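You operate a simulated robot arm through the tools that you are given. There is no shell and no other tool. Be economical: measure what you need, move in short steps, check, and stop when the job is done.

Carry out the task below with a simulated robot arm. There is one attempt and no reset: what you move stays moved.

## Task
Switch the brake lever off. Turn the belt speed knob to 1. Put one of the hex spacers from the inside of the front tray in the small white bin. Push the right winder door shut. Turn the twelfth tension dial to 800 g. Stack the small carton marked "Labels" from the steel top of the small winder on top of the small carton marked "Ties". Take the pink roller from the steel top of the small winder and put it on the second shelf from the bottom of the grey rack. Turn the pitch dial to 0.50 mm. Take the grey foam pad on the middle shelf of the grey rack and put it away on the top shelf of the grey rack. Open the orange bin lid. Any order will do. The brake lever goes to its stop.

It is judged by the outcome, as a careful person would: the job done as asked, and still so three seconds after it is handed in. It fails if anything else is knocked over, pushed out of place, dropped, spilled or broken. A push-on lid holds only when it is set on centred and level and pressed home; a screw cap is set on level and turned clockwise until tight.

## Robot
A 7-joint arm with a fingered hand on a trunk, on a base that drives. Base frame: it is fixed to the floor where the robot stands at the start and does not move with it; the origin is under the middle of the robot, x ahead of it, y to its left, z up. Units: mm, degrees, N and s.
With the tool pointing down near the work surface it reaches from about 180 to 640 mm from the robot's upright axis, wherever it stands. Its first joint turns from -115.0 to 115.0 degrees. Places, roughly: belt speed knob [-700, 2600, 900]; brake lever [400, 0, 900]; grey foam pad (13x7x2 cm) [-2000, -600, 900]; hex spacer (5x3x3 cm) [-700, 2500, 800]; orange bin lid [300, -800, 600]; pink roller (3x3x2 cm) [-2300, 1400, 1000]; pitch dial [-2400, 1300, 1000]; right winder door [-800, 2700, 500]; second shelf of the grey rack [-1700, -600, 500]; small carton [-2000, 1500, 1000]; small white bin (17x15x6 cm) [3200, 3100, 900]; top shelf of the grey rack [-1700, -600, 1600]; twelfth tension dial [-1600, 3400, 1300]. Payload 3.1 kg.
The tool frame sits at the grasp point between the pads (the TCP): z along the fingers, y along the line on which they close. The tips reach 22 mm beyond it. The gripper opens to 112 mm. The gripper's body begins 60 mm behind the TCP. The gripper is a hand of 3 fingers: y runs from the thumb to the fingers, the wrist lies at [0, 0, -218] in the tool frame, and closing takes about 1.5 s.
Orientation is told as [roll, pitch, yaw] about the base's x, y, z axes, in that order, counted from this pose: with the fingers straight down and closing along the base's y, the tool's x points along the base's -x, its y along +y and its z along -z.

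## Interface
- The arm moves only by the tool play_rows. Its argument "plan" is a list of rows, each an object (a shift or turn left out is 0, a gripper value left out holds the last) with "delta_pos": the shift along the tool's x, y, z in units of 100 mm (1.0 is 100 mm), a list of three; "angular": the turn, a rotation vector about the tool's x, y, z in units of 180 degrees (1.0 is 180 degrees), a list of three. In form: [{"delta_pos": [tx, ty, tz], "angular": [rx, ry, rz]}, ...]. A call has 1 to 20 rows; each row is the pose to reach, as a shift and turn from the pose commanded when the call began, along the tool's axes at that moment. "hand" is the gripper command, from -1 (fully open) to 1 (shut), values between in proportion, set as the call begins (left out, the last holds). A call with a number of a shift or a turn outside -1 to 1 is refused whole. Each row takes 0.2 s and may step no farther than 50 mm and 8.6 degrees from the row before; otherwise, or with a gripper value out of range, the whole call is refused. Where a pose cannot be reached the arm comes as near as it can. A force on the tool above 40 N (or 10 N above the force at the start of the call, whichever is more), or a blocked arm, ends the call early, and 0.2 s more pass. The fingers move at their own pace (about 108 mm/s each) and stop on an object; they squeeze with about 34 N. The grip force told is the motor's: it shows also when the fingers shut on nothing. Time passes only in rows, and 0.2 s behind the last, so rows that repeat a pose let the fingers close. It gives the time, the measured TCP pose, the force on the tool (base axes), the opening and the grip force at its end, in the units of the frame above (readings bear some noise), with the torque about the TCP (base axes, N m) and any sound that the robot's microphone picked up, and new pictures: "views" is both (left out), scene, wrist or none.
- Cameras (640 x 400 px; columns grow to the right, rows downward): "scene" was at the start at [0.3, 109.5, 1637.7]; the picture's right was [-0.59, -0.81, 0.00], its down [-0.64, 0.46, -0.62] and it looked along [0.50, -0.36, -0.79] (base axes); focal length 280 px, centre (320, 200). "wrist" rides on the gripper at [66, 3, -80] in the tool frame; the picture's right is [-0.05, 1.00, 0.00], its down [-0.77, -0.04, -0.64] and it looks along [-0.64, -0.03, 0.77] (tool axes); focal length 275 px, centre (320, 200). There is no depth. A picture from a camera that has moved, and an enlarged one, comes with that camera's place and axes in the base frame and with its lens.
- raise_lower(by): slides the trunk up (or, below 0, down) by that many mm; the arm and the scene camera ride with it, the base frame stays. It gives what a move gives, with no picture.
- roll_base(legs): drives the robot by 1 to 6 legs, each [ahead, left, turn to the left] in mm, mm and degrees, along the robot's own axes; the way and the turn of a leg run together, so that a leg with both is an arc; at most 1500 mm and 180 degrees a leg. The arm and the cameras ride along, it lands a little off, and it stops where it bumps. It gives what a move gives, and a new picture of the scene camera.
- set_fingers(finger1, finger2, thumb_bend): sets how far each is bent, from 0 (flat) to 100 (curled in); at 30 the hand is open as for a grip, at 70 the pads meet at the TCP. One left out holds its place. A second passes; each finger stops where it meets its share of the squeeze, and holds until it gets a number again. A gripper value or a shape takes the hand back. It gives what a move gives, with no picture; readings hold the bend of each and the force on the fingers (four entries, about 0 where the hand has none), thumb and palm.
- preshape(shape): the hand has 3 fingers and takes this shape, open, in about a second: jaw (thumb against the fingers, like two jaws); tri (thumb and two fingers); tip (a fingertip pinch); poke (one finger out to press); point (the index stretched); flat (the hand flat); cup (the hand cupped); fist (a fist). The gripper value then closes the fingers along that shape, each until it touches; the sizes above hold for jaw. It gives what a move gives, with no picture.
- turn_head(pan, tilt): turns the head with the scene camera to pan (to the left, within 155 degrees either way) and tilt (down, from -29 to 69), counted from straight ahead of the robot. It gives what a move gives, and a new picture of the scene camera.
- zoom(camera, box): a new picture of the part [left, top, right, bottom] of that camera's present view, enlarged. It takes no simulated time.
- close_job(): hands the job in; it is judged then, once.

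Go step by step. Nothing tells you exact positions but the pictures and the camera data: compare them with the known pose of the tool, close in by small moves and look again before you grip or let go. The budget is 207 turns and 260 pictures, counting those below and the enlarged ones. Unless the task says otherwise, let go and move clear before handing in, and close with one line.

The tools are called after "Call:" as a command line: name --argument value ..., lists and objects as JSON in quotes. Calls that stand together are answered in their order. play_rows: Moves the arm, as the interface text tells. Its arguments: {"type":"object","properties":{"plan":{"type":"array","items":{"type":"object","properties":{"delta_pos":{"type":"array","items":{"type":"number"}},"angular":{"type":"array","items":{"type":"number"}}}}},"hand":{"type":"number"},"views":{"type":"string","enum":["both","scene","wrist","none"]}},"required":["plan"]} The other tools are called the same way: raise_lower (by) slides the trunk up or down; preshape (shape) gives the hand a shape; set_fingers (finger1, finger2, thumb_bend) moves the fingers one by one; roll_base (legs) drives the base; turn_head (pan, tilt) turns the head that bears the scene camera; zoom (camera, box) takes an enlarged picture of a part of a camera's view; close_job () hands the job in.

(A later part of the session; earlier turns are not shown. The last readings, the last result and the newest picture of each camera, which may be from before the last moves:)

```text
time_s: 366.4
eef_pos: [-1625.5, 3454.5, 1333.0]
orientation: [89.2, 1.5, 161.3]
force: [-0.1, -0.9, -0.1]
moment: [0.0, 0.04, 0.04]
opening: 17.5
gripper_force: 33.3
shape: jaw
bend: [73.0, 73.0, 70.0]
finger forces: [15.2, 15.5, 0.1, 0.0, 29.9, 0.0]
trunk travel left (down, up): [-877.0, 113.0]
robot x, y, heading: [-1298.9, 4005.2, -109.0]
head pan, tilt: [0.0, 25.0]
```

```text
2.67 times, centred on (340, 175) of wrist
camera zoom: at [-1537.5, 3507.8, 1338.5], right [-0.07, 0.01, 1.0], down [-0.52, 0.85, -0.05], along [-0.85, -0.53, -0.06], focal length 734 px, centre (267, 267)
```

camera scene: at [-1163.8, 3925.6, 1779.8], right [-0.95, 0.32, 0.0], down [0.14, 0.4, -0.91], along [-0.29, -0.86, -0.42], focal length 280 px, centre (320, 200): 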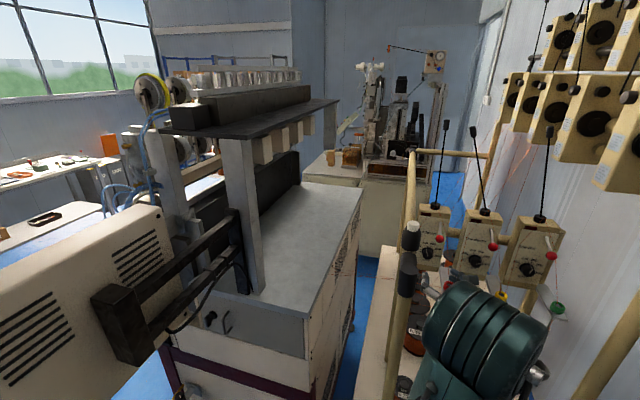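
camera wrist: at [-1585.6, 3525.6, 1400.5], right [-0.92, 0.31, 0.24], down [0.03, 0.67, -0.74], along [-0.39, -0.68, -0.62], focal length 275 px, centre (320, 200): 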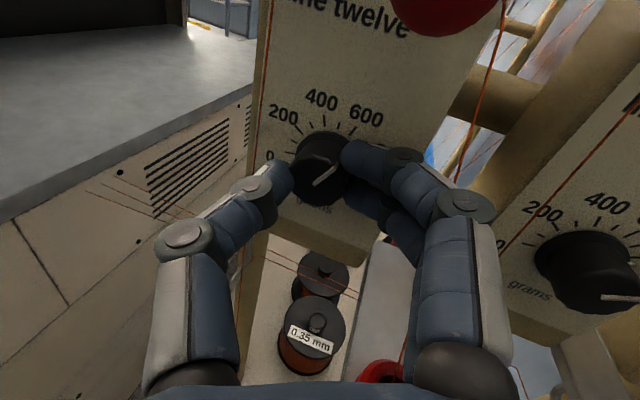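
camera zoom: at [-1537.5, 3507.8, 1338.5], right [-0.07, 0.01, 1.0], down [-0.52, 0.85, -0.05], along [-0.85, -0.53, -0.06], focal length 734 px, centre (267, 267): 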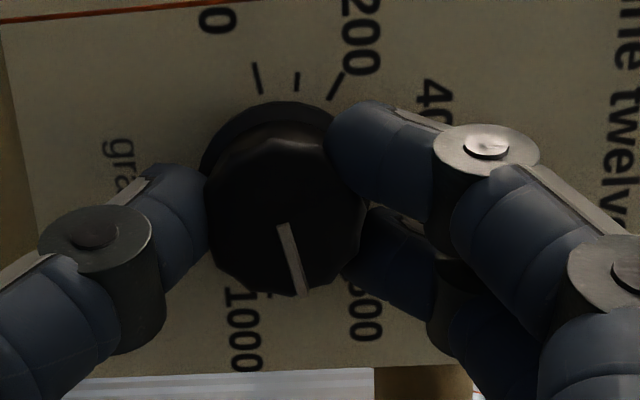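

Call:
play_rows --plan '[{"angular": [0, 0, -0.03]}, {"angular": [0, 0, -0.062]}, {"angular": [0, 0, -0.062]}]' --views "none"

Call:
play_rows --plan '[{}, {}, {}, {"delta_pos": [0, 0, -0.15]}, {"delta_pos": [0, 0, -0.3]}, {"delta_pos": [0, 0, -0.3], "angular": [0, 0, 0.03]}, {"delta_pos": [0, 0, -0.3], "angular": [0, 0, 0.062]}, {"delta_pos": [0, 0, -0.3], "angular": [0, 0, 0.062]}]' --hand 0.2 --views "none"

Call:
zoom --camera "wrist" --box '[240, 60, 440, 210]'

```text
time_s: 367.2
eef_pos: [-1625.8, 3453.0, 1332.1]
orientation: [89.3, -9.7, 161.4]
force: [2.0, 1.6, -4.4]
moment: [0.2, -0.11, -0.01]
opening: 17.9
gripper_force: 34.0
shape: jaw
bend: [73.0, 73.0, 70.0]
finger forces: [15.6, 14.7, 0.1, 0.0, 34.9, 0.0]
trunk travel left (down, up): [-877.0, 113.0]
robot x, y, heading: [-1296.8, 4004.2, -109.1]
head pan, tilt: [0.0, 25.0]
```

```text
time_s: 369.0
eef_pos: [-1616.7, 3482.3, 1334.4]
orientation: [89.3, 1.5, 161.4]
force: [0.3, 0.1, -0.3]
moment: [-0.01, 0.0, 0.0]
opening: 44.3
gripper_force: 0.1
shape: jaw
bend: [73.0, 73.0, 70.0]
finger forces: [0.0, 0.0, 0.1, 0.0, 0.0, 0.0]
trunk travel left (down, up): [-877.0, 113.0]
robot x, y, heading: [-1296.2, 4000.1, -109.2]
head pan, tilt: [0.0, 25.0]
```

```text
2.67 times, centred on (340, 135) of wrist
camera zoom: at [-1528.2, 3536.5, 1339.7], right [-0.07, 0.01, 1.0], down [-0.52, 0.85, -0.05], along [-0.85, -0.53, -0.06], focal length 734 px, centre (267, 373)
```

zoom: 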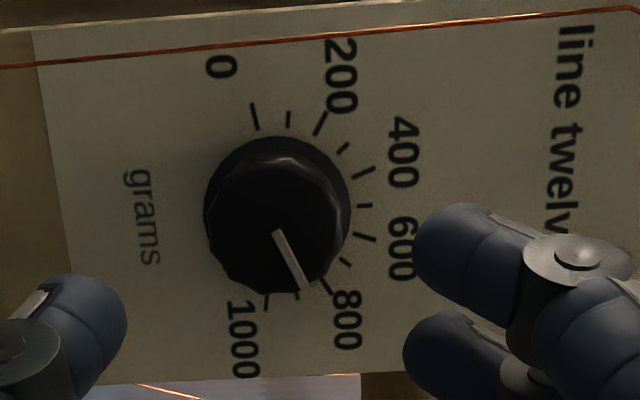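

The dial reads 800 (within a couple of degrees). Now retreat, retrace the path around the machine to its front, and point the hand down for the spacer.

Call:
play_rows --plan '[{"delta_pos": [0, 0, -0.35]}, {"delta_pos": [0, 0, -0.7]}, {"delta_pos": [0, 0, -1]}]' --views "none"

Call:
turn_head --pan 0 --tilt 50

Call:
roll_base --legs '[[-205, 0, 0], [0, 410, 0], [66, 913, 0], [0, 0, -106.8], [-767, 1234, 0]]'

```text
time_s: 369.8
eef_pos: [-1581.5, 3579.1, 1334.3]
orientation: [89.3, 1.3, 161.1]
force: [0.7, -0.6, -0.7]
moment: [-0.05, 0.01, -0.05]
opening: 44.5
gripper_force: 0.0
shape: jaw
bend: [73.0, 73.0, 70.0]
finger forces: [0.0, 0.0, 0.0, 0.1, 0.1, 0.0]
out of reach, approached as far as the arm can: row 1
trunk travel left (down, up): [-877.0, 113.0]
robot x, y, heading: [-1299.1, 4003.2, -109.0]
head pan, tilt: [0.0, 25.0]
```

```text
time_s: 370.7
eef_pos: [-1585.8, 3578.8, 1333.7]
orientation: [89.4, 1.5, 161.2]
force: [-0.2, -0.9, -0.1]
moment: [-0.01, 0.02, 0.0]
opening: 44.3
gripper_force: 0.1
shape: jaw
bend: [73.0, 73.0, 70.0]
finger forces: [0.0, 0.0, 0.0, 0.0, 0.0, 0.0]
trunk travel left (down, up): [-877.0, 113.0]
robot x, y, heading: [-1298.6, 4004.4, -109.0]
head pan, tilt: [0.0, 50.0]
camera scene: at [-1159.1, 3940.0, 1742.4], right [-0.95, 0.32, 0.0], down [0.25, 0.72, -0.64], along [-0.21, -0.61, -0.77], focal length 280 px, centre (320, 200)
```

scene: 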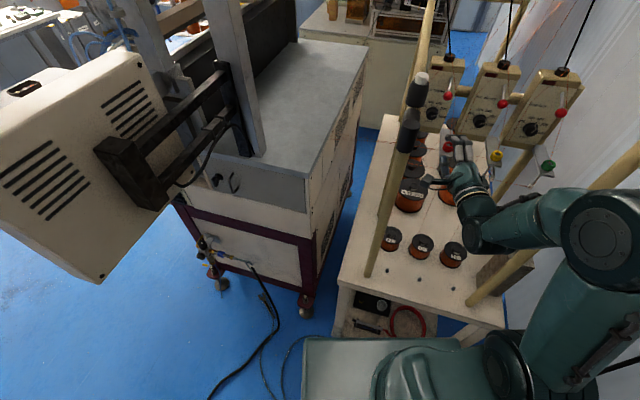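

```text
time_s: 376.2
eef_pos: [-902.5, 3545.3, 1333.8]
orientation: [89.2, 2.2, 159.2]
force: [-11.9, 5.3, -0.2]
moment: [-0.19, -0.3, -0.25]
opening: 44.4
gripper_force: 0.1
shape: jaw
bend: [74.0, 73.0, 70.0]
finger forces: [12.5, 0.1, 0.0, 0.0, 0.1, 0.1]
trunk travel left (down, up): [-877.0, 113.0]
robot x, y, heading: [-600.5, 3964.7, -109.1]
head pan, tilt: [0.0, 50.0]
stopped in leg 3: the force on the tool passed its limit at 61 N (the readings are from after the stop); the commanded pose is now the measured one
camera scene: at [-465.9, 3901.3, 1742.6], right [-0.95, 0.32, 0.0], down [0.25, 0.72, -0.64], along [-0.21, -0.61, -0.77], focal length 280 px, centre (320, 200)
```

scene: 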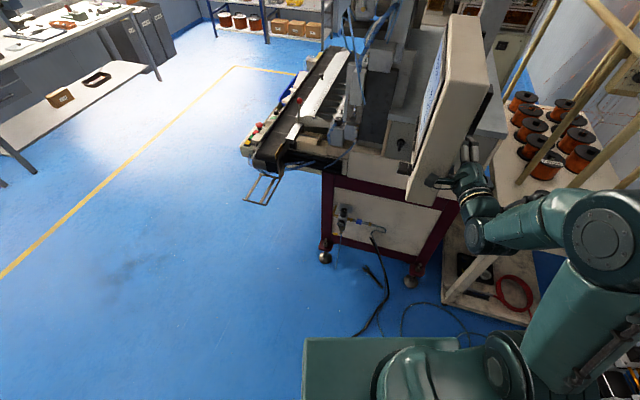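

The hand brushed the READY monitor's side and stopped; nothing seems shifted. I'll back out of there properly before moving left.

Call:
roll_base --legs '[[0, -50, 0], [-330, 0, 0], [0, 700, 0], [0, 0, -106.8], [-441, 801, 0], [-441, 801, 0]]'

```text
time_s: 395.8
eef_pos: [-445.9, 2654.7, 1333.4]
orientation: [89.4, 2.0, 50.3]
force: [-0.3, -0.2, -0.5]
moment: [0.01, -0.03, 0.01]
opening: 44.5
gripper_force: 0.1
shape: jaw
bend: [73.0, 73.0, 70.0]
finger forces: [0.0, 0.0, 0.0, 0.0, 0.1, 0.1]
trunk travel left (down, up): [-877.0, 113.0]
robot x, y, heading: [-144.0, 2236.6, 141.9]
head pan, tilt: [0.0, 50.0]
camera scene: at [-254.4, 2127.3, 1742.3], right [0.62, 0.79, 0.0], down [0.6, -0.47, -0.64], along [-0.51, 0.4, -0.77], focal length 280 px, centre (320, 200)
```

scene: 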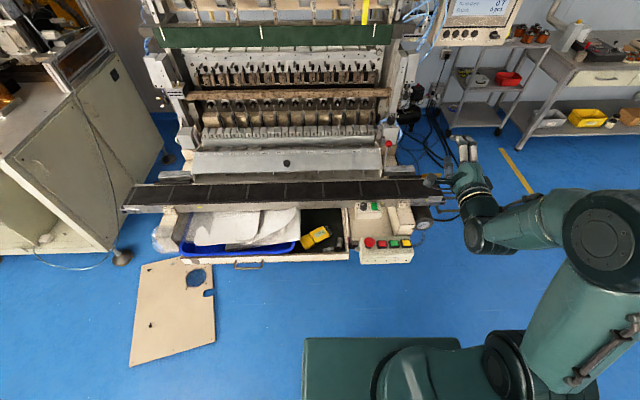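

Now point the hand down (closing along depth), align over the tray, and lower.

Call:
play_rows --plan '[{"angular": [0.0455, 0, 0]}, {"angular": [0.091, 0, 0]}, {"angular": [0.1365, 0, 0]}, {"angular": [0.182, 0, 0]}, {"angular": [0.2275, 0, 0]}, {"angular": [0.273, 0, 0]}, {"angular": [0.3185, 0, 0]}, {"angular": [0.364, 0, 0]}, {"angular": [0.4095, 0, 0]}, {"angular": [0.455, 0, 0]}, {"angular": [0.497, 0, 0]}]' --hand -0.2 --views "none"

Call:
roll_base --legs '[[0, 0, 2.3], [70, 263, 0]]'

Call:
raise_lower --by -330

Call:
zoom --camera "wrist" --box '[0, 0, 640, 400]'

```text
time_s: 398.2
eef_pos: [-445.9, 2656.2, 1333.7]
orientation: [-0.5, 2.0, 50.2]
force: [0.4, 0.2, 0.7]
moment: [-0.02, -0.02, -0.03]
opening: 66.8
gripper_force: 0.2
shape: jaw
bend: [71.0, 71.0, 71.0]
finger forces: [0.0, 0.1, 0.0, 0.1, 0.0, 0.0]
trunk travel left (down, up): [-877.0, 113.0]
robot x, y, heading: [-146.4, 2236.1, 141.6]
head pan, tilt: [0.0, 50.0]
```

```text
time_s: 400.5
eef_pos: [-676.3, 2471.0, 1333.9]
orientation: [-0.3, 1.9, 52.6]
force: [0.8, 0.2, -0.2]
moment: [-0.03, 0.0, 0.03]
opening: 67.1
gripper_force: 0.0
shape: jaw
bend: [71.0, 71.0, 71.0]
finger forces: [0.0, 0.1, 0.0, 0.0, 0.0, 0.1]
trunk travel left (down, up): [-877.0, 113.0]
robot x, y, heading: [-357.6, 2065.2, 144.3]
head pan, tilt: [0.0, 50.0]
camera scene: at [-462.9, 1952.2, 1742.4], right [0.59, 0.81, 0.0], down [0.62, -0.45, -0.64], along [-0.52, 0.38, -0.77], focal length 280 px, centre (320, 200)
```

scene: 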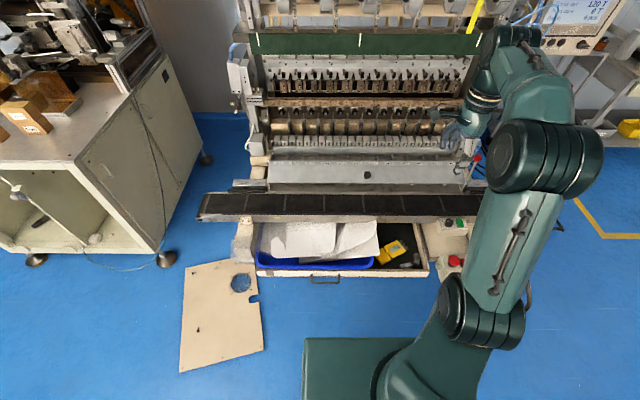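

```text
time_s: 403.7
eef_pos: [-675.4, 2471.4, 1003.9]
orientation: [-0.2, 2.1, 52.6]
force: [0.5, 0.7, -0.4]
moment: [0.02, -0.04, -0.01]
opening: 67.0
gripper_force: 0.0
shape: jaw
bend: [71.0, 71.0, 71.0]
finger forces: [0.0, 0.1, 0.0, 0.0, 0.1, 0.0]
trunk travel left (down, up): [-547.0, 443.0]
robot x, y, heading: [-360.7, 2064.4, 144.0]
head pan, tilt: [0.0, 50.0]
```

```text
1.00 times, centred on (320, 200) of wrist (not enlarged: the box is as wide or as high as the picture)
camera zoom: at [-717.3, 2422.5, 1086.7], right [-0.77, 0.64, -0.01], down [0.51, 0.61, 0.61], along [0.39, 0.46, -0.79], focal length 275 px, centre (320, 200)
```

zoom: 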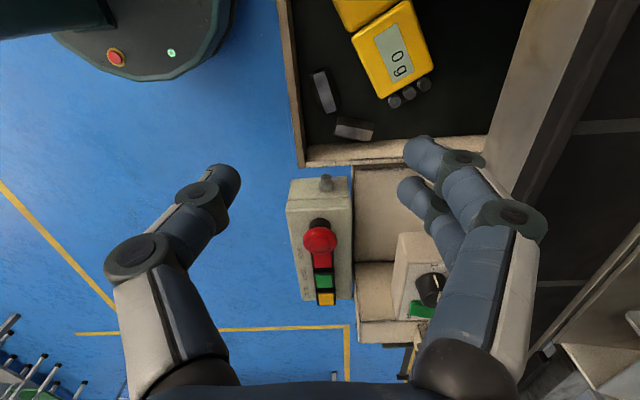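

S1 (front spacer) is at about (-666,2490), turned ~20°. I'll align the hand to it and descend partway.

Call:
play_rows --plan '[{"delta_pos": [-0.1, 0.03, 0.2], "angular": [0, 0, -0.037]}, {"delta_pos": [-0.2, 0.06, 0.5], "angular": [0, 0, -0.074]}, {"delta_pos": [-0.2, 0.06, 0.8], "angular": [0, 0, -0.111]}, {"delta_pos": [-0.2, 0.06, 1.0], "angular": [0, 0, -0.111]}, {"delta_pos": [-0.2, 0.06, 1.0], "angular": [0, 0, -0.111]}]' --hand 0.25 --views "wrist"

```text
time_s: 404.9
eef_pos: [-669.8, 2487.3, 902.0]
orientation: [0.6, 2.0, 72.5]
force: [-0.2, 0.0, -0.2]
moment: [0.04, 0.0, 0.02]
opening: 42.6
gripper_force: 0.1
shape: jaw
bend: [73.0, 73.0, 70.0]
finger forces: [0.0, 0.0, 0.1, 0.1, 0.0, 0.0]
trunk travel left (down, up): [-547.0, 443.0]
robot x, y, heading: [-355.7, 2062.8, 144.2]
head pan, tilt: [0.0, 50.0]
camera wrist: at [-692.1, 2427.5, 985.7], right [-0.94, 0.34, 0.01], down [0.28, 0.74, 0.61], along [0.2, 0.57, -0.79], focal length 275 px, centre (320, 200)
```

wrist: 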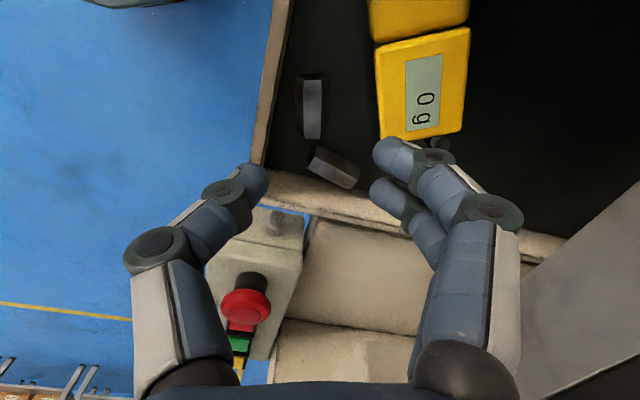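

The spacer is close to the tray's front wall, so I'll tilt the hand 12° (thumb side upright), narrow the opening to 30 mm, and come lower.

Call:
play_rows --plan '[{"delta_pos": [-0.04, -0.02, 0.1], "angular": [0.0333, 0, 0]}, {"delta_pos": [-0.04, -0.02, 0.3], "angular": [0.0667, 0, 0]}, {"delta_pos": [-0.04, -0.02, 0.42], "angular": [0.0667, 0, 0]}, {"delta_pos": [-0.04, -0.02, 0.42], "angular": [0.0667, 0, 0]}]' --hand 0.44 --views "wrist"

```text
time_s: 405.9
eef_pos: [-667.1, 2490.5, 861.1]
orientation: [-11.5, 2.0, 72.5]
force: [0.5, -0.5, -0.1]
moment: [0.02, -0.01, 0.02]
opening: 31.9
gripper_force: 0.1
shape: jaw
bend: [73.0, 73.0, 70.0]
finger forces: [0.1, 0.0, 0.0, 0.0, 0.0, 0.0]
trunk travel left (down, up): [-547.0, 443.0]
robot x, y, heading: [-358.1, 2065.4, 144.4]
head pan, tilt: [0.0, 50.0]
camera wrist: at [-705.3, 2434.7, 941.9], right [-0.92, 0.33, -0.2], down [0.15, 0.78, 0.6], along [0.36, 0.53, -0.77], focal length 275 px, centre (320, 200)
```

wrist: 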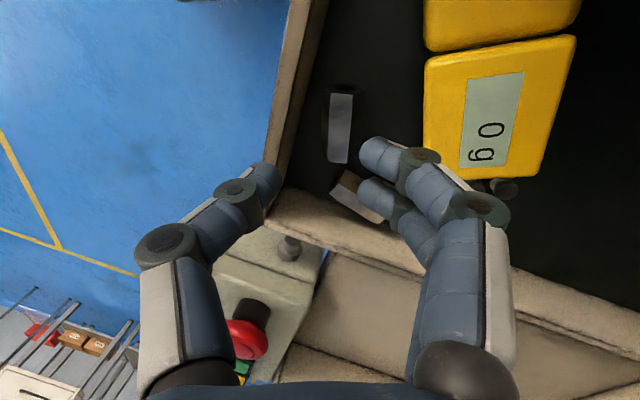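

Thumb gap to the wall is 20–25 mm, workable. Descend 45 mm straight down.

Call:
play_rows --plan '[{"delta_pos": [-0.02, 0.042, 0.196]}, {"delta_pos": [-0.02, 0.073, 0.342]}, {"delta_pos": [-0.02, 0.094, 0.44]}, {"delta_pos": [-0.02, 0.094, 0.44]}]' --views "wrist"

```text
time_s: 406.6
eef_pos: [-666.5, 2493.4, 832.1]
orientation: [-11.1, 1.4, 72.7]
force: [-1.6, -1.4, 33.5]
moment: [-0.38, -0.97, -0.04]
opening: 35.9
gripper_force: 0.1
shape: jaw
bend: [73.0, 73.0, 71.0]
finger forces: [0.0, 0.1, 0.0, 0.0, 33.6, 0.1]
trunk travel left (down, up): [-547.0, 443.0]
robot x, y, heading: [-358.8, 2066.1, 144.0]
head pan, tilt: [0.0, 50.0]
stopped in row 3: the force on the tool passed its limit at 49 N (the readings are from after the stop); the commanded pose is now the measured one
camera wrist: at [-704.4, 2435.6, 911.2], right [-0.92, 0.33, -0.19], down [0.15, 0.78, 0.61], along [0.35, 0.54, -0.77], focal length 275 px, centre (320, 200)
```

wrist: 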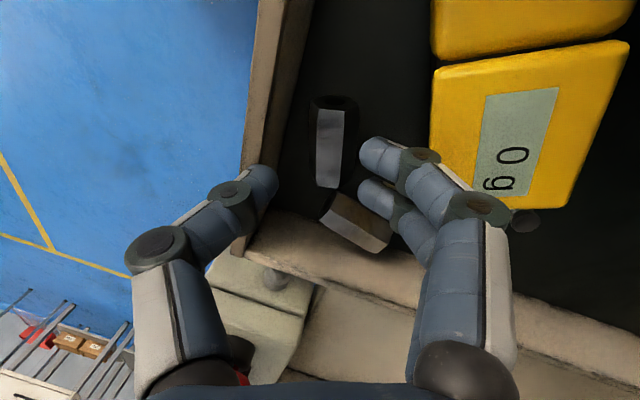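

The thumb met the tray rim: the spacer lies too near the wall. I'll rise, close the fingers, and gently drag the spacer ~18 mm away from the wall first.

Call:
play_rows --plan '[{"delta_pos": [0, -0.06, -0.29]}, {"delta_pos": [0, -0.06, -0.29]}, {"delta_pos": [0, -0.06, -0.29]}, {"delta_pos": [0, -0.06, -0.29]}, {"delta_pos": [0, -0.06, -0.29]}, {"delta_pos": [0, -0.06, -0.29]}]' --hand 1 --views "none"

Call:
raise_lower --by -40

Call:
raise_lower --by -6

Call:
raise_lower --by -6

```text
time_s: 408.0
eef_pos: [-667.1, 2494.7, 858.1]
orientation: [-11.3, 1.6, 72.7]
force: [0.6, 0.2, 0.6]
moment: [-0.01, 0.02, 0.03]
opening: 0.1
gripper_force: 34.3
shape: jaw
bend: [69.0, 69.0, 77.0]
finger forces: [0.0, 0.0, 0.0, 0.0, 0.1, 0.1]
trunk travel left (down, up): [-547.0, 443.0]
robot x, y, heading: [-358.0, 2061.4, 144.6]
head pan, tilt: [0.0, 50.0]
```

```text
time_s: 408.8
eef_pos: [-666.4, 2494.2, 817.9]
orientation: [-11.2, 1.6, 72.7]
force: [0.1, -0.2, 0.3]
moment: [0.0, 0.02, 0.01]
opening: 0.1
gripper_force: 34.2
shape: jaw
bend: [69.0, 69.0, 77.0]
finger forces: [0.0, 0.1, 0.0, 0.0, 0.1, 0.0]
trunk travel left (down, up): [-507.0, 483.0]
robot x, y, heading: [-360.7, 2066.1, 144.1]
head pan, tilt: [0.0, 50.0]
```

```text
time_s: 409.4
eef_pos: [-666.8, 2494.3, 812.6]
orientation: [-11.2, 1.7, 72.7]
force: [0.4, -0.1, 0.9]
moment: [-0.04, 0.02, -0.03]
opening: 0.0
gripper_force: 34.0
shape: jaw
bend: [69.0, 69.0, 77.0]
finger forces: [0.0, 0.0, 0.0, 0.0, 0.0, 0.0]
trunk travel left (down, up): [-501.0, 489.0]
robot x, y, heading: [-356.8, 2065.2, 144.2]
head pan, tilt: [0.0, 50.0]
```

```text
time_s: 409.9
eef_pos: [-665.2, 2494.0, 808.2]
orientation: [-11.2, 1.5, 72.7]
force: [2.8, 0.3, 16.9]
moment: [0.09, -0.04, 0.01]
opening: 0.3
gripper_force: 34.2
shape: jaw
bend: [70.0, 70.0, 78.0]
finger forces: [0.1, 0.0, 0.0, 0.0, 31.9, 0.0]
trunk travel left (down, up): [-495.0, 495.0]
robot x, y, heading: [-359.5, 2064.0, 144.2]
head pan, tilt: [0.0, 50.0]
```

Contact on the spacer top (z≈787). Drag 18 mm away from the wall.

Call:
play_rows --plan '[{"delta_pos": [0, 0.06, -0.0125]}, {"delta_pos": [0, 0.12, -0.025]}, {"delta_pos": [0, 0.18, -0.037]}, {"delta_pos": [0, 0.2, -0.041]}]' --views "none"

Call:
raise_lower --by 60

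Call:
play_rows --plan '[{}, {}, {}, {}]' --hand 0.3 --views "wrist"

```text
time_s: 410.9
eef_pos: [-686.3, 2498.3, 807.8]
orientation: [-11.2, 1.6, 72.7]
force: [0.5, 2.1, 14.0]
moment: [0.04, -0.05, 0.02]
opening: 0.0
gripper_force: 33.8
shape: jaw
bend: [70.0, 70.0, 79.0]
finger forces: [0.0, 0.0, 0.0, 0.1, 25.4, 0.1]
trunk travel left (down, up): [-495.0, 495.0]
robot x, y, heading: [-359.8, 2061.4, 144.1]
head pan, tilt: [0.0, 50.0]
```

```text
time_s: 411.9
eef_pos: [-686.2, 2499.8, 865.5]
orientation: [-11.3, 1.7, 72.7]
force: [-0.1, -0.6, -0.1]
moment: [0.02, -0.01, -0.01]
opening: 0.0
gripper_force: 33.9
shape: jaw
bend: [69.0, 69.0, 77.0]
finger forces: [0.0, 0.0, 0.0, 0.0, 0.1, 0.1]
trunk travel left (down, up): [-555.0, 435.0]
robot x, y, heading: [-357.6, 2063.8, 144.4]
head pan, tilt: [0.0, 50.0]
```

```text
time_s: 412.9
eef_pos: [-686.2, 2498.6, 866.4]
orientation: [-11.4, 1.6, 72.7]
force: [-1.0, 1.6, 0.0]
moment: [0.02, 0.02, -0.01]
opening: 39.2
gripper_force: 0.0
shape: jaw
bend: [73.0, 73.0, 70.0]
finger forces: [0.0, 0.0, 0.0, 0.0, 0.0, 0.1]
trunk travel left (down, up): [-555.0, 435.0]
robot x, y, heading: [-360.2, 2064.5, 144.3]
head pan, tilt: [0.0, 50.0]
camera wrist: at [-724.0, 2443.9, 947.1], right [-0.92, 0.33, -0.2], down [0.15, 0.78, 0.61], along [0.35, 0.53, -0.77], focal length 275 px, centre (320, 200)
```

wrist: 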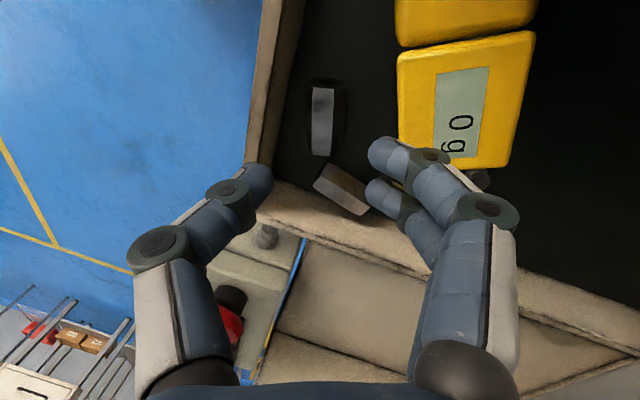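

It moved ~11 mm. Now there's ~25 mm to the wall and ~36 mm to the meter. Descend centred with a smaller tilt and narrow opening.

Call:
play_rows --plan '[{"delta_pos": [0, -0.06, 0.1], "angular": [-0.02, 0, 0]}, {"delta_pos": [0, -0.05, 0.25], "angular": [-0.02, 0, 0]}, {"delta_pos": [0, -0.03, 0.42], "angular": [-0.02, 0, 0]}, {"delta_pos": [0, -0.01, 0.55], "angular": [-0.02, 0, 0]}, {"delta_pos": [0, 0, 0.63], "angular": [-0.02, 0, 0]}]' --hand 0.44 --views "wrist"

```text
time_s: 414.1
eef_pos: [-675.8, 2494.9, 804.2]
orientation: [-7.9, 1.8, 72.7]
force: [-2.4, 1.1, 6.0]
moment: [-0.12, -0.15, 0.07]
opening: 30.0
gripper_force: 0.1
shape: jaw
bend: [74.0, 74.0, 70.0]
finger forces: [1.5, 0.0, 0.0, 0.0, 5.9, 0.0]
trunk travel left (down, up): [-555.0, 435.0]
robot x, y, heading: [-363.1, 2065.5, 144.2]
head pan, tilt: [0.0, 50.0]
camera wrist: at [-708.6, 2436.7, 885.2], right [-0.93, 0.34, -0.14], down [0.19, 0.77, 0.61], along [0.31, 0.54, -0.78], focal length 275 px, centre (320, 200)
```

wrist: 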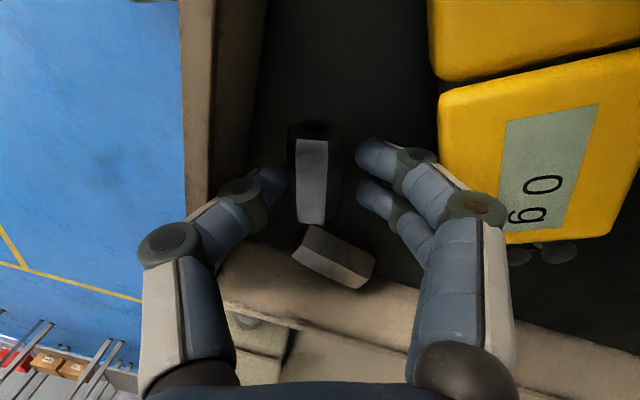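

The thumb and fingers are now on both sides of the spacer. Go 9 mm lower and close.

Call:
play_rows --plan '[{"delta_pos": [0, 0.02, 0.04]}, {"delta_pos": [0, 0.03, 0.09]}]' --views "none"

Call:
play_rows --plan '[{}, {}, {}, {}, {}]' --hand 1 --views "none"

Call:
raise_lower --by 80

Call:
zoom --camera "wrist" --box '[0, 0, 640, 400]'

```text
time_s: 414.7
eef_pos: [-677.9, 2494.4, 796.9]
orientation: [-7.4, 1.6, 72.7]
force: [-7.4, 7.3, 18.1]
moment: [-0.11, -0.26, 0.15]
opening: 30.1
gripper_force: 0.1
shape: jaw
bend: [74.0, 75.0, 70.0]
finger forces: [3.4, 6.5, 0.1, 0.0, 12.0, 0.1]
trunk travel left (down, up): [-555.0, 435.0]
robot x, y, heading: [-361.6, 2065.9, 144.3]
head pan, tilt: [0.0, 50.0]
```

```text
time_s: 415.9
eef_pos: [-676.8, 2495.0, 796.4]
orientation: [-7.8, 1.7, 72.7]
force: [-1.2, -1.8, 1.2]
moment: [-0.01, 0.09, 0.02]
opening: 21.5
gripper_force: 33.6
shape: jaw
bend: [74.0, 75.0, 71.0]
finger forces: [15.3, 14.4, 0.0, 0.0, 29.7, 0.0]
trunk travel left (down, up): [-555.0, 435.0]
robot x, y, heading: [-361.5, 2067.4, 144.2]
head pan, tilt: [0.0, 50.0]
```

```text
time_s: 417.1
eef_pos: [-678.6, 2495.0, 876.2]
orientation: [-7.7, 1.6, 72.7]
force: [0.3, 0.0, -0.8]
moment: [0.03, -0.01, -0.01]
opening: 21.2
gripper_force: 34.2
shape: jaw
bend: [74.0, 75.0, 71.0]
finger forces: [15.0, 14.1, 0.0, 0.0, 28.9, 0.0]
trunk travel left (down, up): [-635.0, 355.0]
robot x, y, heading: [-359.5, 2066.5, 144.3]
head pan, tilt: [0.0, 50.0]
```

```text
1.00 times, centred on (320, 200) of wrist (not enlarged: the box is as wide or as high as the picture)
camera zoom: at [-710.2, 2437.3, 957.6], right [-0.93, 0.34, -0.14], down [0.19, 0.77, 0.61], along [0.31, 0.55, -0.78], focal length 275 px, centre (320, 200)
```

zoom: 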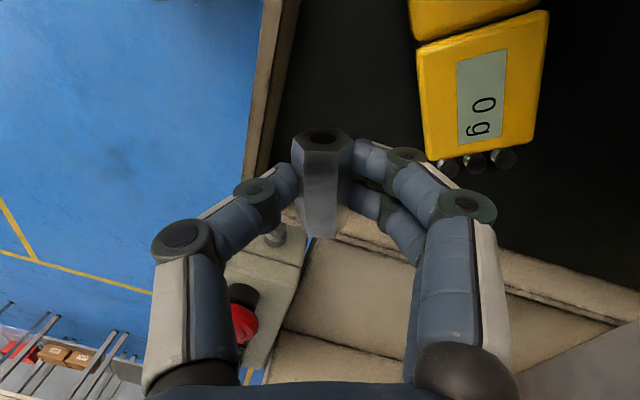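

The spacer is firmly held. Now carry it to the white bin: raise, back away, turn round and drive across the room.

Call:
raise_lower --by 250

Call:
turn_head --pan 10 --tilt 30

Call:
roll_base --legs '[[-500, 0, 0], [0, 0, 180], [150, 1300, 0], [150, 1200, 0]]'

```text
time_s: 419.7
eef_pos: [-677.6, 2494.6, 1128.1]
orientation: [-7.7, 1.6, 72.7]
force: [0.1, 0.4, -1.2]
moment: [0.02, -0.01, 0.02]
opening: 21.2
gripper_force: 33.8
shape: jaw
bend: [74.0, 75.0, 71.0]
finger forces: [15.0, 13.9, 0.1, 0.0, 28.9, 0.0]
trunk travel left (down, up): [-885.0, 105.0]
robot x, y, heading: [-358.8, 2066.0, 144.3]
head pan, tilt: [0.0, 50.0]
```

```text
time_s: 420.5
eef_pos: [-677.8, 2493.5, 1126.4]
orientation: [-7.6, 1.7, 72.7]
force: [-0.3, 0.0, -1.1]
moment: [0.01, -0.01, -0.02]
opening: 21.4
gripper_force: 34.3
shape: jaw
bend: [74.0, 75.0, 71.0]
finger forces: [15.0, 14.0, 0.0, 0.0, 28.8, 0.1]
trunk travel left (down, up): [-885.0, 105.0]
robot x, y, heading: [-357.8, 2065.1, 144.1]
head pan, tilt: [10.0, 30.0]
camera scene: at [-482.4, 1946.5, 1779.8], right [0.44, 0.9, 0.0], down [0.45, -0.22, -0.87], along [-0.78, 0.38, -0.5], focal length 280 px, centre (320, 200)
```

scene: 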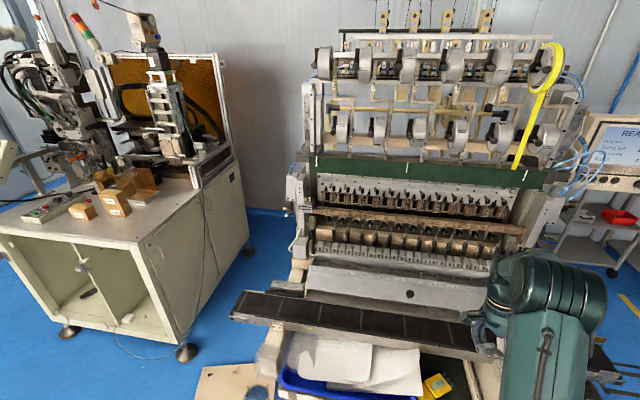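

```text
time_s: 442.9
eef_pos: [2141.0, 3201.1, 1126.7]
orientation: [-7.8, 1.6, -106.8]
force: [0.4, -1.2, -1.0]
moment: [0.03, 0.0, -0.01]
opening: 20.4
gripper_force: 34.4
shape: jaw
bend: [74.0, 75.0, 71.0]
finger forces: [14.8, 13.8, 0.0, 0.0, 28.5, 0.0]
trunk travel left (down, up): [-885.0, 105.0]
robot x, y, heading: [1818.2, 3629.4, -35.2]
head pan, tilt: [10.0, 30.0]
camera scene: at [1939.5, 3750.4, 1779.9], right [-0.43, -0.9, 0.0], down [-0.45, 0.21, -0.87], along [0.78, -0.37, -0.5], focal length 280 px, centre (320, 200)
```

scene: 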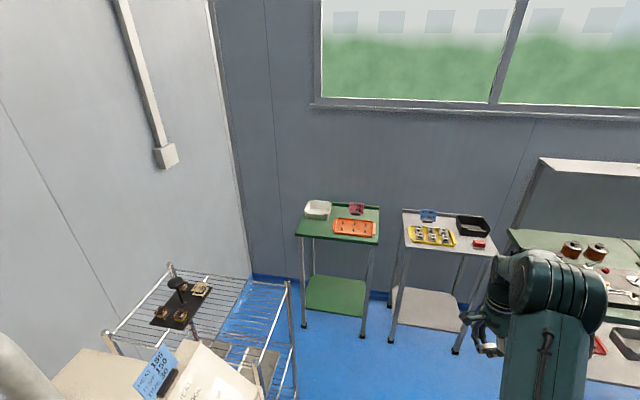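

The small white bin is on the green stand at about (3175,3182). The wire trolley restricts my left side, so I'll drive in to its right and turn left so that the arm points over the bin.

Call:
roll_base --legs '[[400, 125, 0], [425, 0, 0], [0, 0, 46.0]]'

Call:
zoom --camera "wrist" --box '[0, 0, 640, 400]'

```text
time_s: 449.8
eef_pos: [3092.0, 3188.5, 1127.3]
orientation: [-7.6, 1.5, -60.5]
force: [0.2, 0.2, -1.2]
moment: [0.01, -0.03, 0.0]
opening: 20.6
gripper_force: 33.9
shape: jaw
bend: [74.0, 75.0, 71.0]
finger forces: [14.7, 13.7, 0.0, 0.0, 28.4, 0.0]
trunk travel left (down, up): [-885.0, 105.0]
robot x, y, heading: [2562.1, 3254.1, 11.0]
head pan, tilt: [10.0, 30.0]
camera scene: at [2558.0, 3421.9, 1779.9], right [0.36, -0.93, 0.0], down [-0.47, -0.18, -0.87], along [0.81, 0.31, -0.5], focal length 280 px, centre (320, 200)
```

scene: 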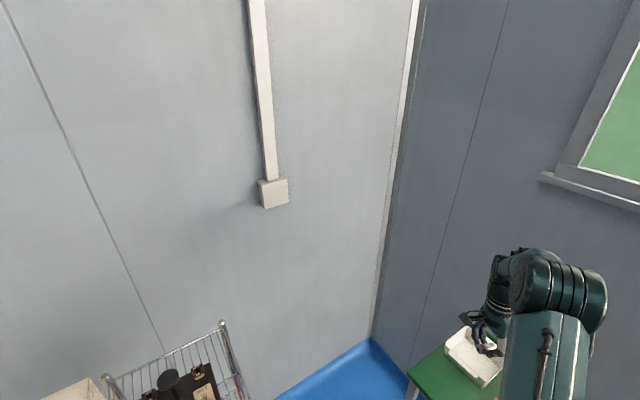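

```text
1.00 times, centred on (320, 200) of wrist (not enlarged: the box is as wide or as high as the picture)
camera zoom: at [3073.3, 3249.9, 1207.7], right [0.88, 0.45, -0.13], down [0.43, -0.66, 0.61], along [0.19, -0.6, -0.78], focal length 275 px, centre (320, 200)
```

zoom: 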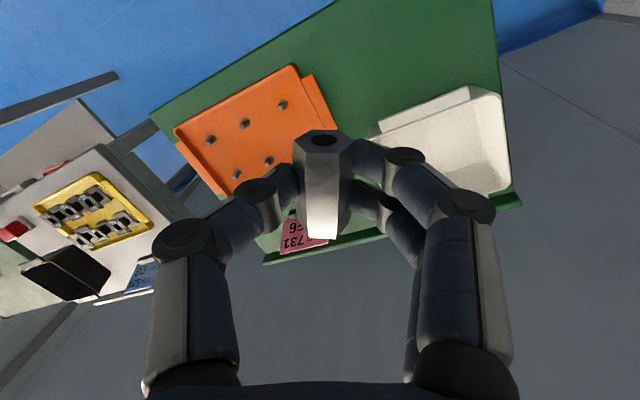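

The bin centre is at about (3215,3167). I'll ease the base 40 mm closer, then lower the trunk.

Call:
roll_base --legs '[[27, -29, 0]]'

Call:
raise_lower --by -90

```text
time_s: 450.7
eef_pos: [3124.1, 3168.5, 1127.2]
orientation: [-7.6, 1.5, -60.4]
force: [1.0, -0.8, -1.5]
moment: [0.01, -0.01, -0.01]
opening: 20.4
gripper_force: 34.1
shape: jaw
bend: [74.0, 75.0, 71.0]
finger forces: [14.8, 13.8, 0.0, 0.0, 28.4, 0.1]
trunk travel left (down, up): [-885.0, 105.0]
robot x, y, heading: [2595.9, 3227.2, 10.9]
head pan, tilt: [10.0, 30.0]
camera scene: at [2587.2, 3400.9, 1779.7], right [0.36, -0.93, 0.0], down [-0.47, -0.18, -0.87], along [0.81, 0.31, -0.5], focal length 280 px, centre (320, 200)
```

scene: 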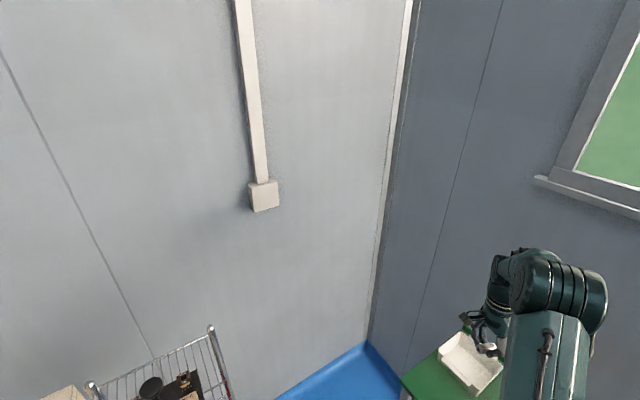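

```text
time_s: 452.0
eef_pos: [3125.5, 3165.7, 1036.7]
orientation: [-7.7, 1.6, -60.5]
force: [-0.3, -0.2, -1.1]
moment: [0.02, -0.01, 0.01]
opening: 20.7
gripper_force: 34.4
shape: jaw
bend: [74.0, 75.0, 71.0]
finger forces: [14.6, 13.8, 0.0, 0.0, 28.4, 0.1]
trunk travel left (down, up): [-795.0, 195.0]
robot x, y, heading: [2595.7, 3223.6, 11.0]
head pan, tilt: [10.0, 30.0]
```

Call:
play_rows --plan '[{"delta_pos": [-0.15, 0.26, -0.035]}, {"delta_pos": [-0.29, 0.52, -0.07]}, {"delta_pos": [-0.43, 0.78, -0.105]}, {"delta_pos": [-0.43, 0.78, -0.105]}]' --views "wrist"

Call:
zoom --camera "scene" --box '[400, 290, 560, 400]'

```text
time_s: 453.0
eef_pos: [3212.8, 3168.8, 1033.5]
orientation: [-7.6, 1.7, -60.3]
force: [-0.1, -0.7, -0.2]
moment: [0.01, -0.02, 0.03]
opening: 20.6
gripper_force: 34.6
shape: jaw
bend: [74.0, 75.0, 71.0]
finger forces: [14.7, 13.8, 0.0, 0.0, 28.4, 0.0]
trunk travel left (down, up): [-795.0, 195.0]
robot x, y, heading: [2593.5, 3228.9, 11.2]
head pan, tilt: [10.0, 30.0]
camera wrist: at [3194.0, 3230.4, 1114.6], right [0.88, 0.45, -0.14], down [0.43, -0.66, 0.61], along [0.19, -0.6, -0.78], focal length 275 px, centre (320, 200)
```

wrist: 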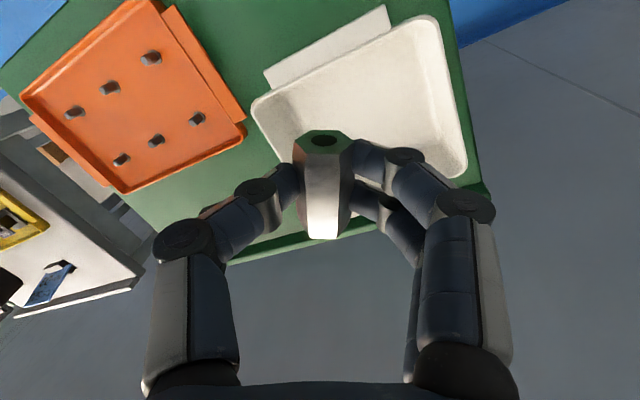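

```text
3.64 times, centred on (480, 345) of scene
camera zoom: at [2589.0, 3398.8, 1689.9], right [0.36, -0.93, 0.0], down [-0.47, -0.18, -0.87], along [0.81, 0.31, -0.5], focal length 1017 px, centre (-262, -327)
```

zoom: 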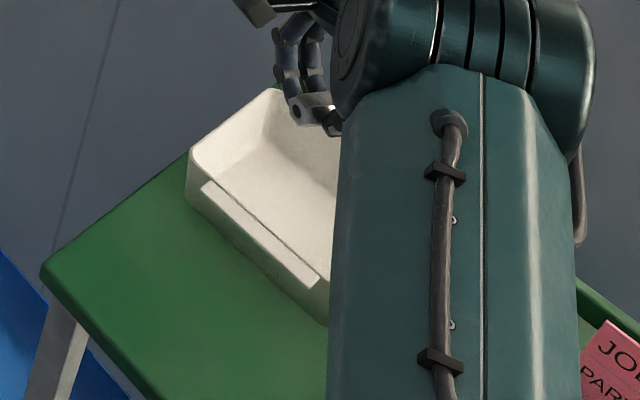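

The bin centre is ~25 mm further along; I'll shift and lower into it.

Call:
play_rows --plan '[{"delta_pos": [-0.12, 0.05, 0]}, {"delta_pos": [-0.23, 0.08, 0.2]}, {"delta_pos": [-0.23, 0.12, 0.4]}, {"delta_pos": [-0.23, 0.12, 0.4]}]' --views "wrist"

```text
time_s: 454.0
eef_pos: [3226.5, 3152.0, 991.8]
orientation: [-7.7, 1.6, -60.4]
force: [-0.5, 0.1, -0.7]
moment: [0.01, -0.01, 0.0]
opening: 20.8
gripper_force: 33.7
shape: jaw
bend: [74.0, 75.0, 71.0]
finger forces: [14.7, 13.6, 0.0, 0.0, 28.3, 0.1]
out of reach, approached as far as the arm can: row 2
trunk travel left (down, up): [-795.0, 195.0]
robot x, y, heading: [2591.1, 3226.1, 11.0]
head pan, tilt: [10.0, 30.0]
camera wrist: at [3207.2, 3214.4, 1073.1], right [0.88, 0.45, -0.13], down [0.43, -0.66, 0.61], along [0.19, -0.6, -0.78], focal length 275 px, centre (320, 200)
```

wrist: 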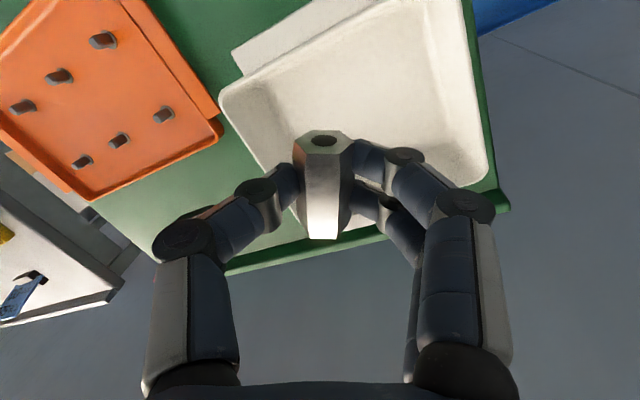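

Good position. Lower with the trunk until the spacer touches the bin floor.

Call:
play_rows --plan '[{"delta_pos": [0, 0.06, 0]}, {"delta_pos": [0, 0.06, 0]}]' --views "none"

Call:
raise_lower --by -30

Call:
raise_lower --by -8

Call:
raise_lower --by -8

```text
time_s: 454.6
eef_pos: [3227.3, 3153.6, 992.3]
orientation: [-7.7, 1.6, -60.5]
force: [0.1, -0.6, -1.0]
moment: [-0.01, -0.02, -0.03]
opening: 20.4
gripper_force: 34.4
shape: jaw
bend: [74.0, 75.0, 71.0]
finger forces: [14.7, 13.7, 0.0, 0.1, 28.3, 0.1]
out of reach, approached as far as the arm can: row 1, 2
trunk travel left (down, up): [-795.0, 195.0]
robot x, y, heading: [2598.5, 3227.6, 11.1]
head pan, tilt: [10.0, 30.0]
```

```text
time_s: 455.3
eef_pos: [3228.0, 3153.2, 961.2]
orientation: [-7.6, 1.6, -60.5]
force: [-0.6, 0.0, -1.0]
moment: [0.0, 0.0, -0.02]
opening: 20.3
gripper_force: 33.8
shape: jaw
bend: [74.0, 75.0, 71.0]
finger forces: [14.7, 13.6, 0.0, 0.1, 28.3, 0.1]
trunk travel left (down, up): [-765.0, 225.0]
robot x, y, heading: [2592.4, 3226.7, 10.9]
head pan, tilt: [10.0, 30.0]
```

```text
time_s: 455.9
eef_pos: [3227.0, 3154.0, 954.2]
orientation: [-7.6, 1.6, -60.3]
force: [0.3, 0.9, -1.2]
moment: [0.01, 0.0, 0.01]
opening: 20.5
gripper_force: 33.8
shape: jaw
bend: [74.0, 75.0, 71.0]
finger forces: [14.8, 13.7, 0.0, 0.0, 28.2, 0.0]
trunk travel left (down, up): [-757.0, 233.0]
robot x, y, heading: [2596.8, 3226.0, 10.8]
head pan, tilt: [10.0, 30.0]
```

```text
time_s: 456.4
eef_pos: [3227.5, 3152.9, 946.1]
orientation: [-7.7, 1.6, -60.4]
force: [-0.6, -1.1, -1.5]
moment: [-0.01, -0.01, 0.0]
opening: 20.4
gripper_force: 34.0
shape: jaw
bend: [74.0, 75.0, 71.0]
finger forces: [14.6, 13.8, 0.0, 0.1, 28.3, 0.0]
trunk travel left (down, up): [-749.0, 241.0]
robot x, y, heading: [2596.9, 3225.9, 11.2]
head pan, tilt: [10.0, 30.0]
```

Call:
zoom --camera "wrist" --box '[0, 0, 640, 400]'

Call:
raise_lower --by -8

Call:
raise_lower --by -8

```text
1.00 times, centred on (320, 200) of wrist (not enlarged: the box is as wide or as high as the picture)
camera zoom: at [3207.4, 3214.5, 1027.1], right [0.88, 0.45, -0.13], down [0.43, -0.66, 0.61], along [0.19, -0.6, -0.78], focal length 275 px, centre (320, 200)
```

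zoom: 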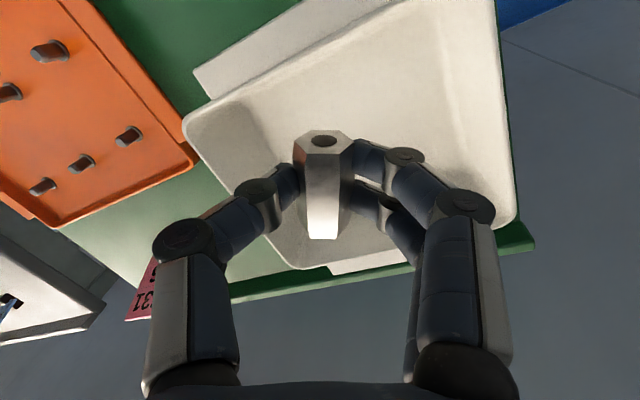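

```text
time_s: 457.0
eef_pos: [3227.7, 3153.2, 937.9]
orientation: [-7.7, 1.5, -60.4]
force: [-0.2, -0.3, -2.0]
moment: [0.06, -0.02, -0.02]
opening: 20.5
gripper_force: 34.1
shape: jaw
bend: [74.0, 75.0, 71.0]
finger forces: [14.8, 13.7, 0.0, 0.0, 28.4, 0.0]
trunk travel left (down, up): [-741.0, 249.0]
robot x, y, heading: [2595.6, 3228.2, 11.1]
head pan, tilt: [10.0, 30.0]
```

```text
time_s: 457.6
eef_pos: [3227.1, 3153.3, 929.1]
orientation: [-7.7, 1.6, -60.5]
force: [-0.5, -0.3, -1.9]
moment: [0.03, 0.03, -0.01]
opening: 20.4
gripper_force: 34.1
shape: jaw
bend: [74.0, 75.0, 71.0]
finger forces: [14.7, 13.7, 0.0, 0.1, 28.3, 0.0]
trunk travel left (down, up): [-733.0, 257.0]
robot x, y, heading: [2595.1, 3224.8, 11.1]
head pan, tilt: [10.0, 30.0]
```

Call:
raise_lower --by -6

Call:
raise_lower --by -6

Call:
zoom --camera "wrist" --box '[120, 60, 520, 310]'

```text
time_s: 458.1
eef_pos: [3227.3, 3153.7, 924.6]
orientation: [-7.7, 1.6, -60.4]
force: [0.2, 0.0, -1.0]
moment: [0.03, -0.01, 0.02]
opening: 20.5
gripper_force: 34.0
shape: jaw
bend: [74.0, 75.0, 71.0]
finger forces: [14.7, 13.7, 0.1, 0.0, 28.3, 0.1]
trunk travel left (down, up): [-727.0, 263.0]
robot x, y, heading: [2599.0, 3226.6, 10.9]
head pan, tilt: [10.0, 30.0]
```

```text
time_s: 458.7
eef_pos: [3227.6, 3152.6, 917.7]
orientation: [-7.7, 1.6, -60.4]
force: [0.6, -0.7, -1.3]
moment: [0.02, -0.02, -0.01]
opening: 20.4
gripper_force: 34.0
shape: jaw
bend: [74.0, 75.0, 71.0]
finger forces: [14.7, 13.8, 0.0, 0.1, 28.4, 0.1]
trunk travel left (down, up): [-721.0, 269.0]
robot x, y, heading: [2594.2, 3227.6, 11.0]
head pan, tilt: [10.0, 30.0]
```

```text
1.60 times, centred on (320, 185) of wrist
camera zoom: at [3207.4, 3214.5, 999.1], right [0.88, 0.45, -0.13], down [0.43, -0.66, 0.61], along [0.19, -0.6, -0.78], focal length 440 px, centre (320, 224)
```

zoom: 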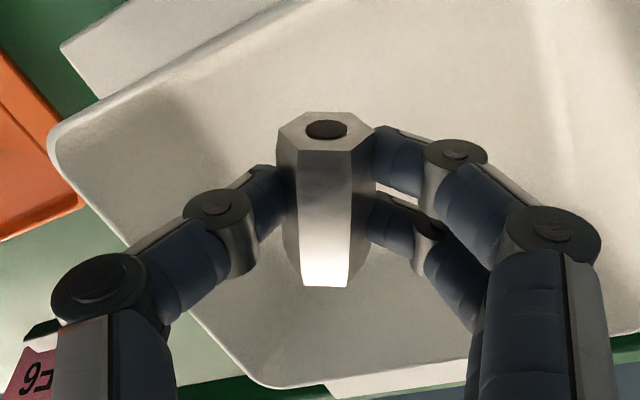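

Clearly inside the bin. A few more small steps to the floor.

Call:
raise_lower --by -6

Call:
raise_lower --by -6

Call:
raise_lower --by -6

```text
time_s: 459.2
eef_pos: [3227.7, 3152.9, 911.3]
orientation: [-7.7, 1.6, -60.4]
force: [0.0, 0.3, -1.1]
moment: [-0.03, -0.01, 0.01]
opening: 20.6
gripper_force: 34.2
shape: jaw
bend: [74.0, 75.0, 71.0]
finger forces: [14.7, 13.7, 0.1, 0.1, 28.4, 0.0]
trunk travel left (down, up): [-715.0, 275.0]
robot x, y, heading: [2596.3, 3228.6, 11.2]
head pan, tilt: [10.0, 30.0]
```

```text
time_s: 459.8
eef_pos: [3228.1, 3153.3, 906.9]
orientation: [-7.7, 1.6, -60.4]
force: [-1.0, 0.1, -1.6]
moment: [0.01, -0.01, -0.02]
opening: 20.9
gripper_force: 34.2
shape: jaw
bend: [74.0, 75.0, 71.0]
finger forces: [14.6, 13.7, 0.0, 0.0, 28.2, 0.0]
trunk travel left (down, up): [-709.0, 281.0]
robot x, y, heading: [2593.0, 3228.1, 11.1]
head pan, tilt: [10.0, 30.0]
```

```text
time_s: 460.3
eef_pos: [3227.5, 3152.1, 899.6]
orientation: [-7.6, 1.5, -60.3]
force: [-0.3, -0.2, -1.2]
moment: [0.02, 0.01, -0.01]
opening: 20.5
gripper_force: 34.1
shape: jaw
bend: [74.0, 75.0, 71.0]
finger forces: [14.7, 13.6, 0.0, 0.0, 28.3, 0.0]
trunk travel left (down, up): [-703.0, 287.0]
robot x, y, heading: [2594.1, 3223.3, 10.9]
head pan, tilt: [10.0, 30.0]
```

Call:
raise_lower --by -6

Call:
raise_lower --by -6

Call:
raise_lower --by -6

Call:
zoom --camera "wrist" --box '[120, 60, 520, 310]'

```text
time_s: 460.9
eef_pos: [3227.4, 3153.0, 893.8]
orientation: [-7.7, 1.6, -60.4]
force: [0.1, 0.3, -1.8]
moment: [0.0, -0.03, 0.01]
opening: 20.2
gripper_force: 33.8
shape: jaw
bend: [74.0, 75.0, 71.0]
finger forces: [14.7, 13.7, 0.0, 0.1, 28.3, 0.1]
trunk travel left (down, up): [-697.0, 293.0]
robot x, y, heading: [2596.2, 3227.6, 11.1]
head pan, tilt: [10.0, 30.0]
```

```text
time_s: 461.4
eef_pos: [3227.1, 3153.0, 888.0]
orientation: [-7.7, 1.6, -60.4]
force: [0.3, 0.5, -0.5]
moment: [-0.01, 0.01, 0.03]
opening: 20.5
gripper_force: 34.4
shape: jaw
bend: [74.0, 75.0, 71.0]
finger forces: [14.7, 13.7, 0.1, 0.0, 28.3, 0.1]
trunk travel left (down, up): [-691.0, 299.0]
robot x, y, heading: [2598.1, 3227.5, 11.3]
head pan, tilt: [10.0, 30.0]
```

```text
time_s: 462.0
eef_pos: [3227.4, 3151.7, 881.1]
orientation: [-7.6, 1.7, -60.3]
force: [-0.6, -0.7, -1.5]
moment: [0.01, -0.03, 0.0]
opening: 20.7
gripper_force: 34.2
shape: jaw
bend: [74.0, 75.0, 71.0]
finger forces: [14.7, 13.6, 0.0, 0.0, 28.3, 0.0]
trunk travel left (down, up): [-685.0, 305.0]
robot x, y, heading: [2591.8, 3225.8, 11.3]
head pan, tilt: [10.0, 30.0]
```

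```text
1.60 times, centred on (320, 185) of wrist
camera zoom: at [3207.3, 3214.5, 963.1], right [0.88, 0.45, -0.13], down [0.43, -0.66, 0.61], along [0.19, -0.6, -0.78], focal length 440 px, centre (320, 224)
```

zoom: 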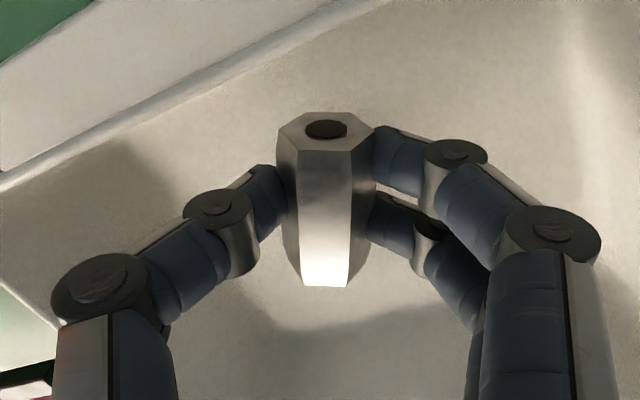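

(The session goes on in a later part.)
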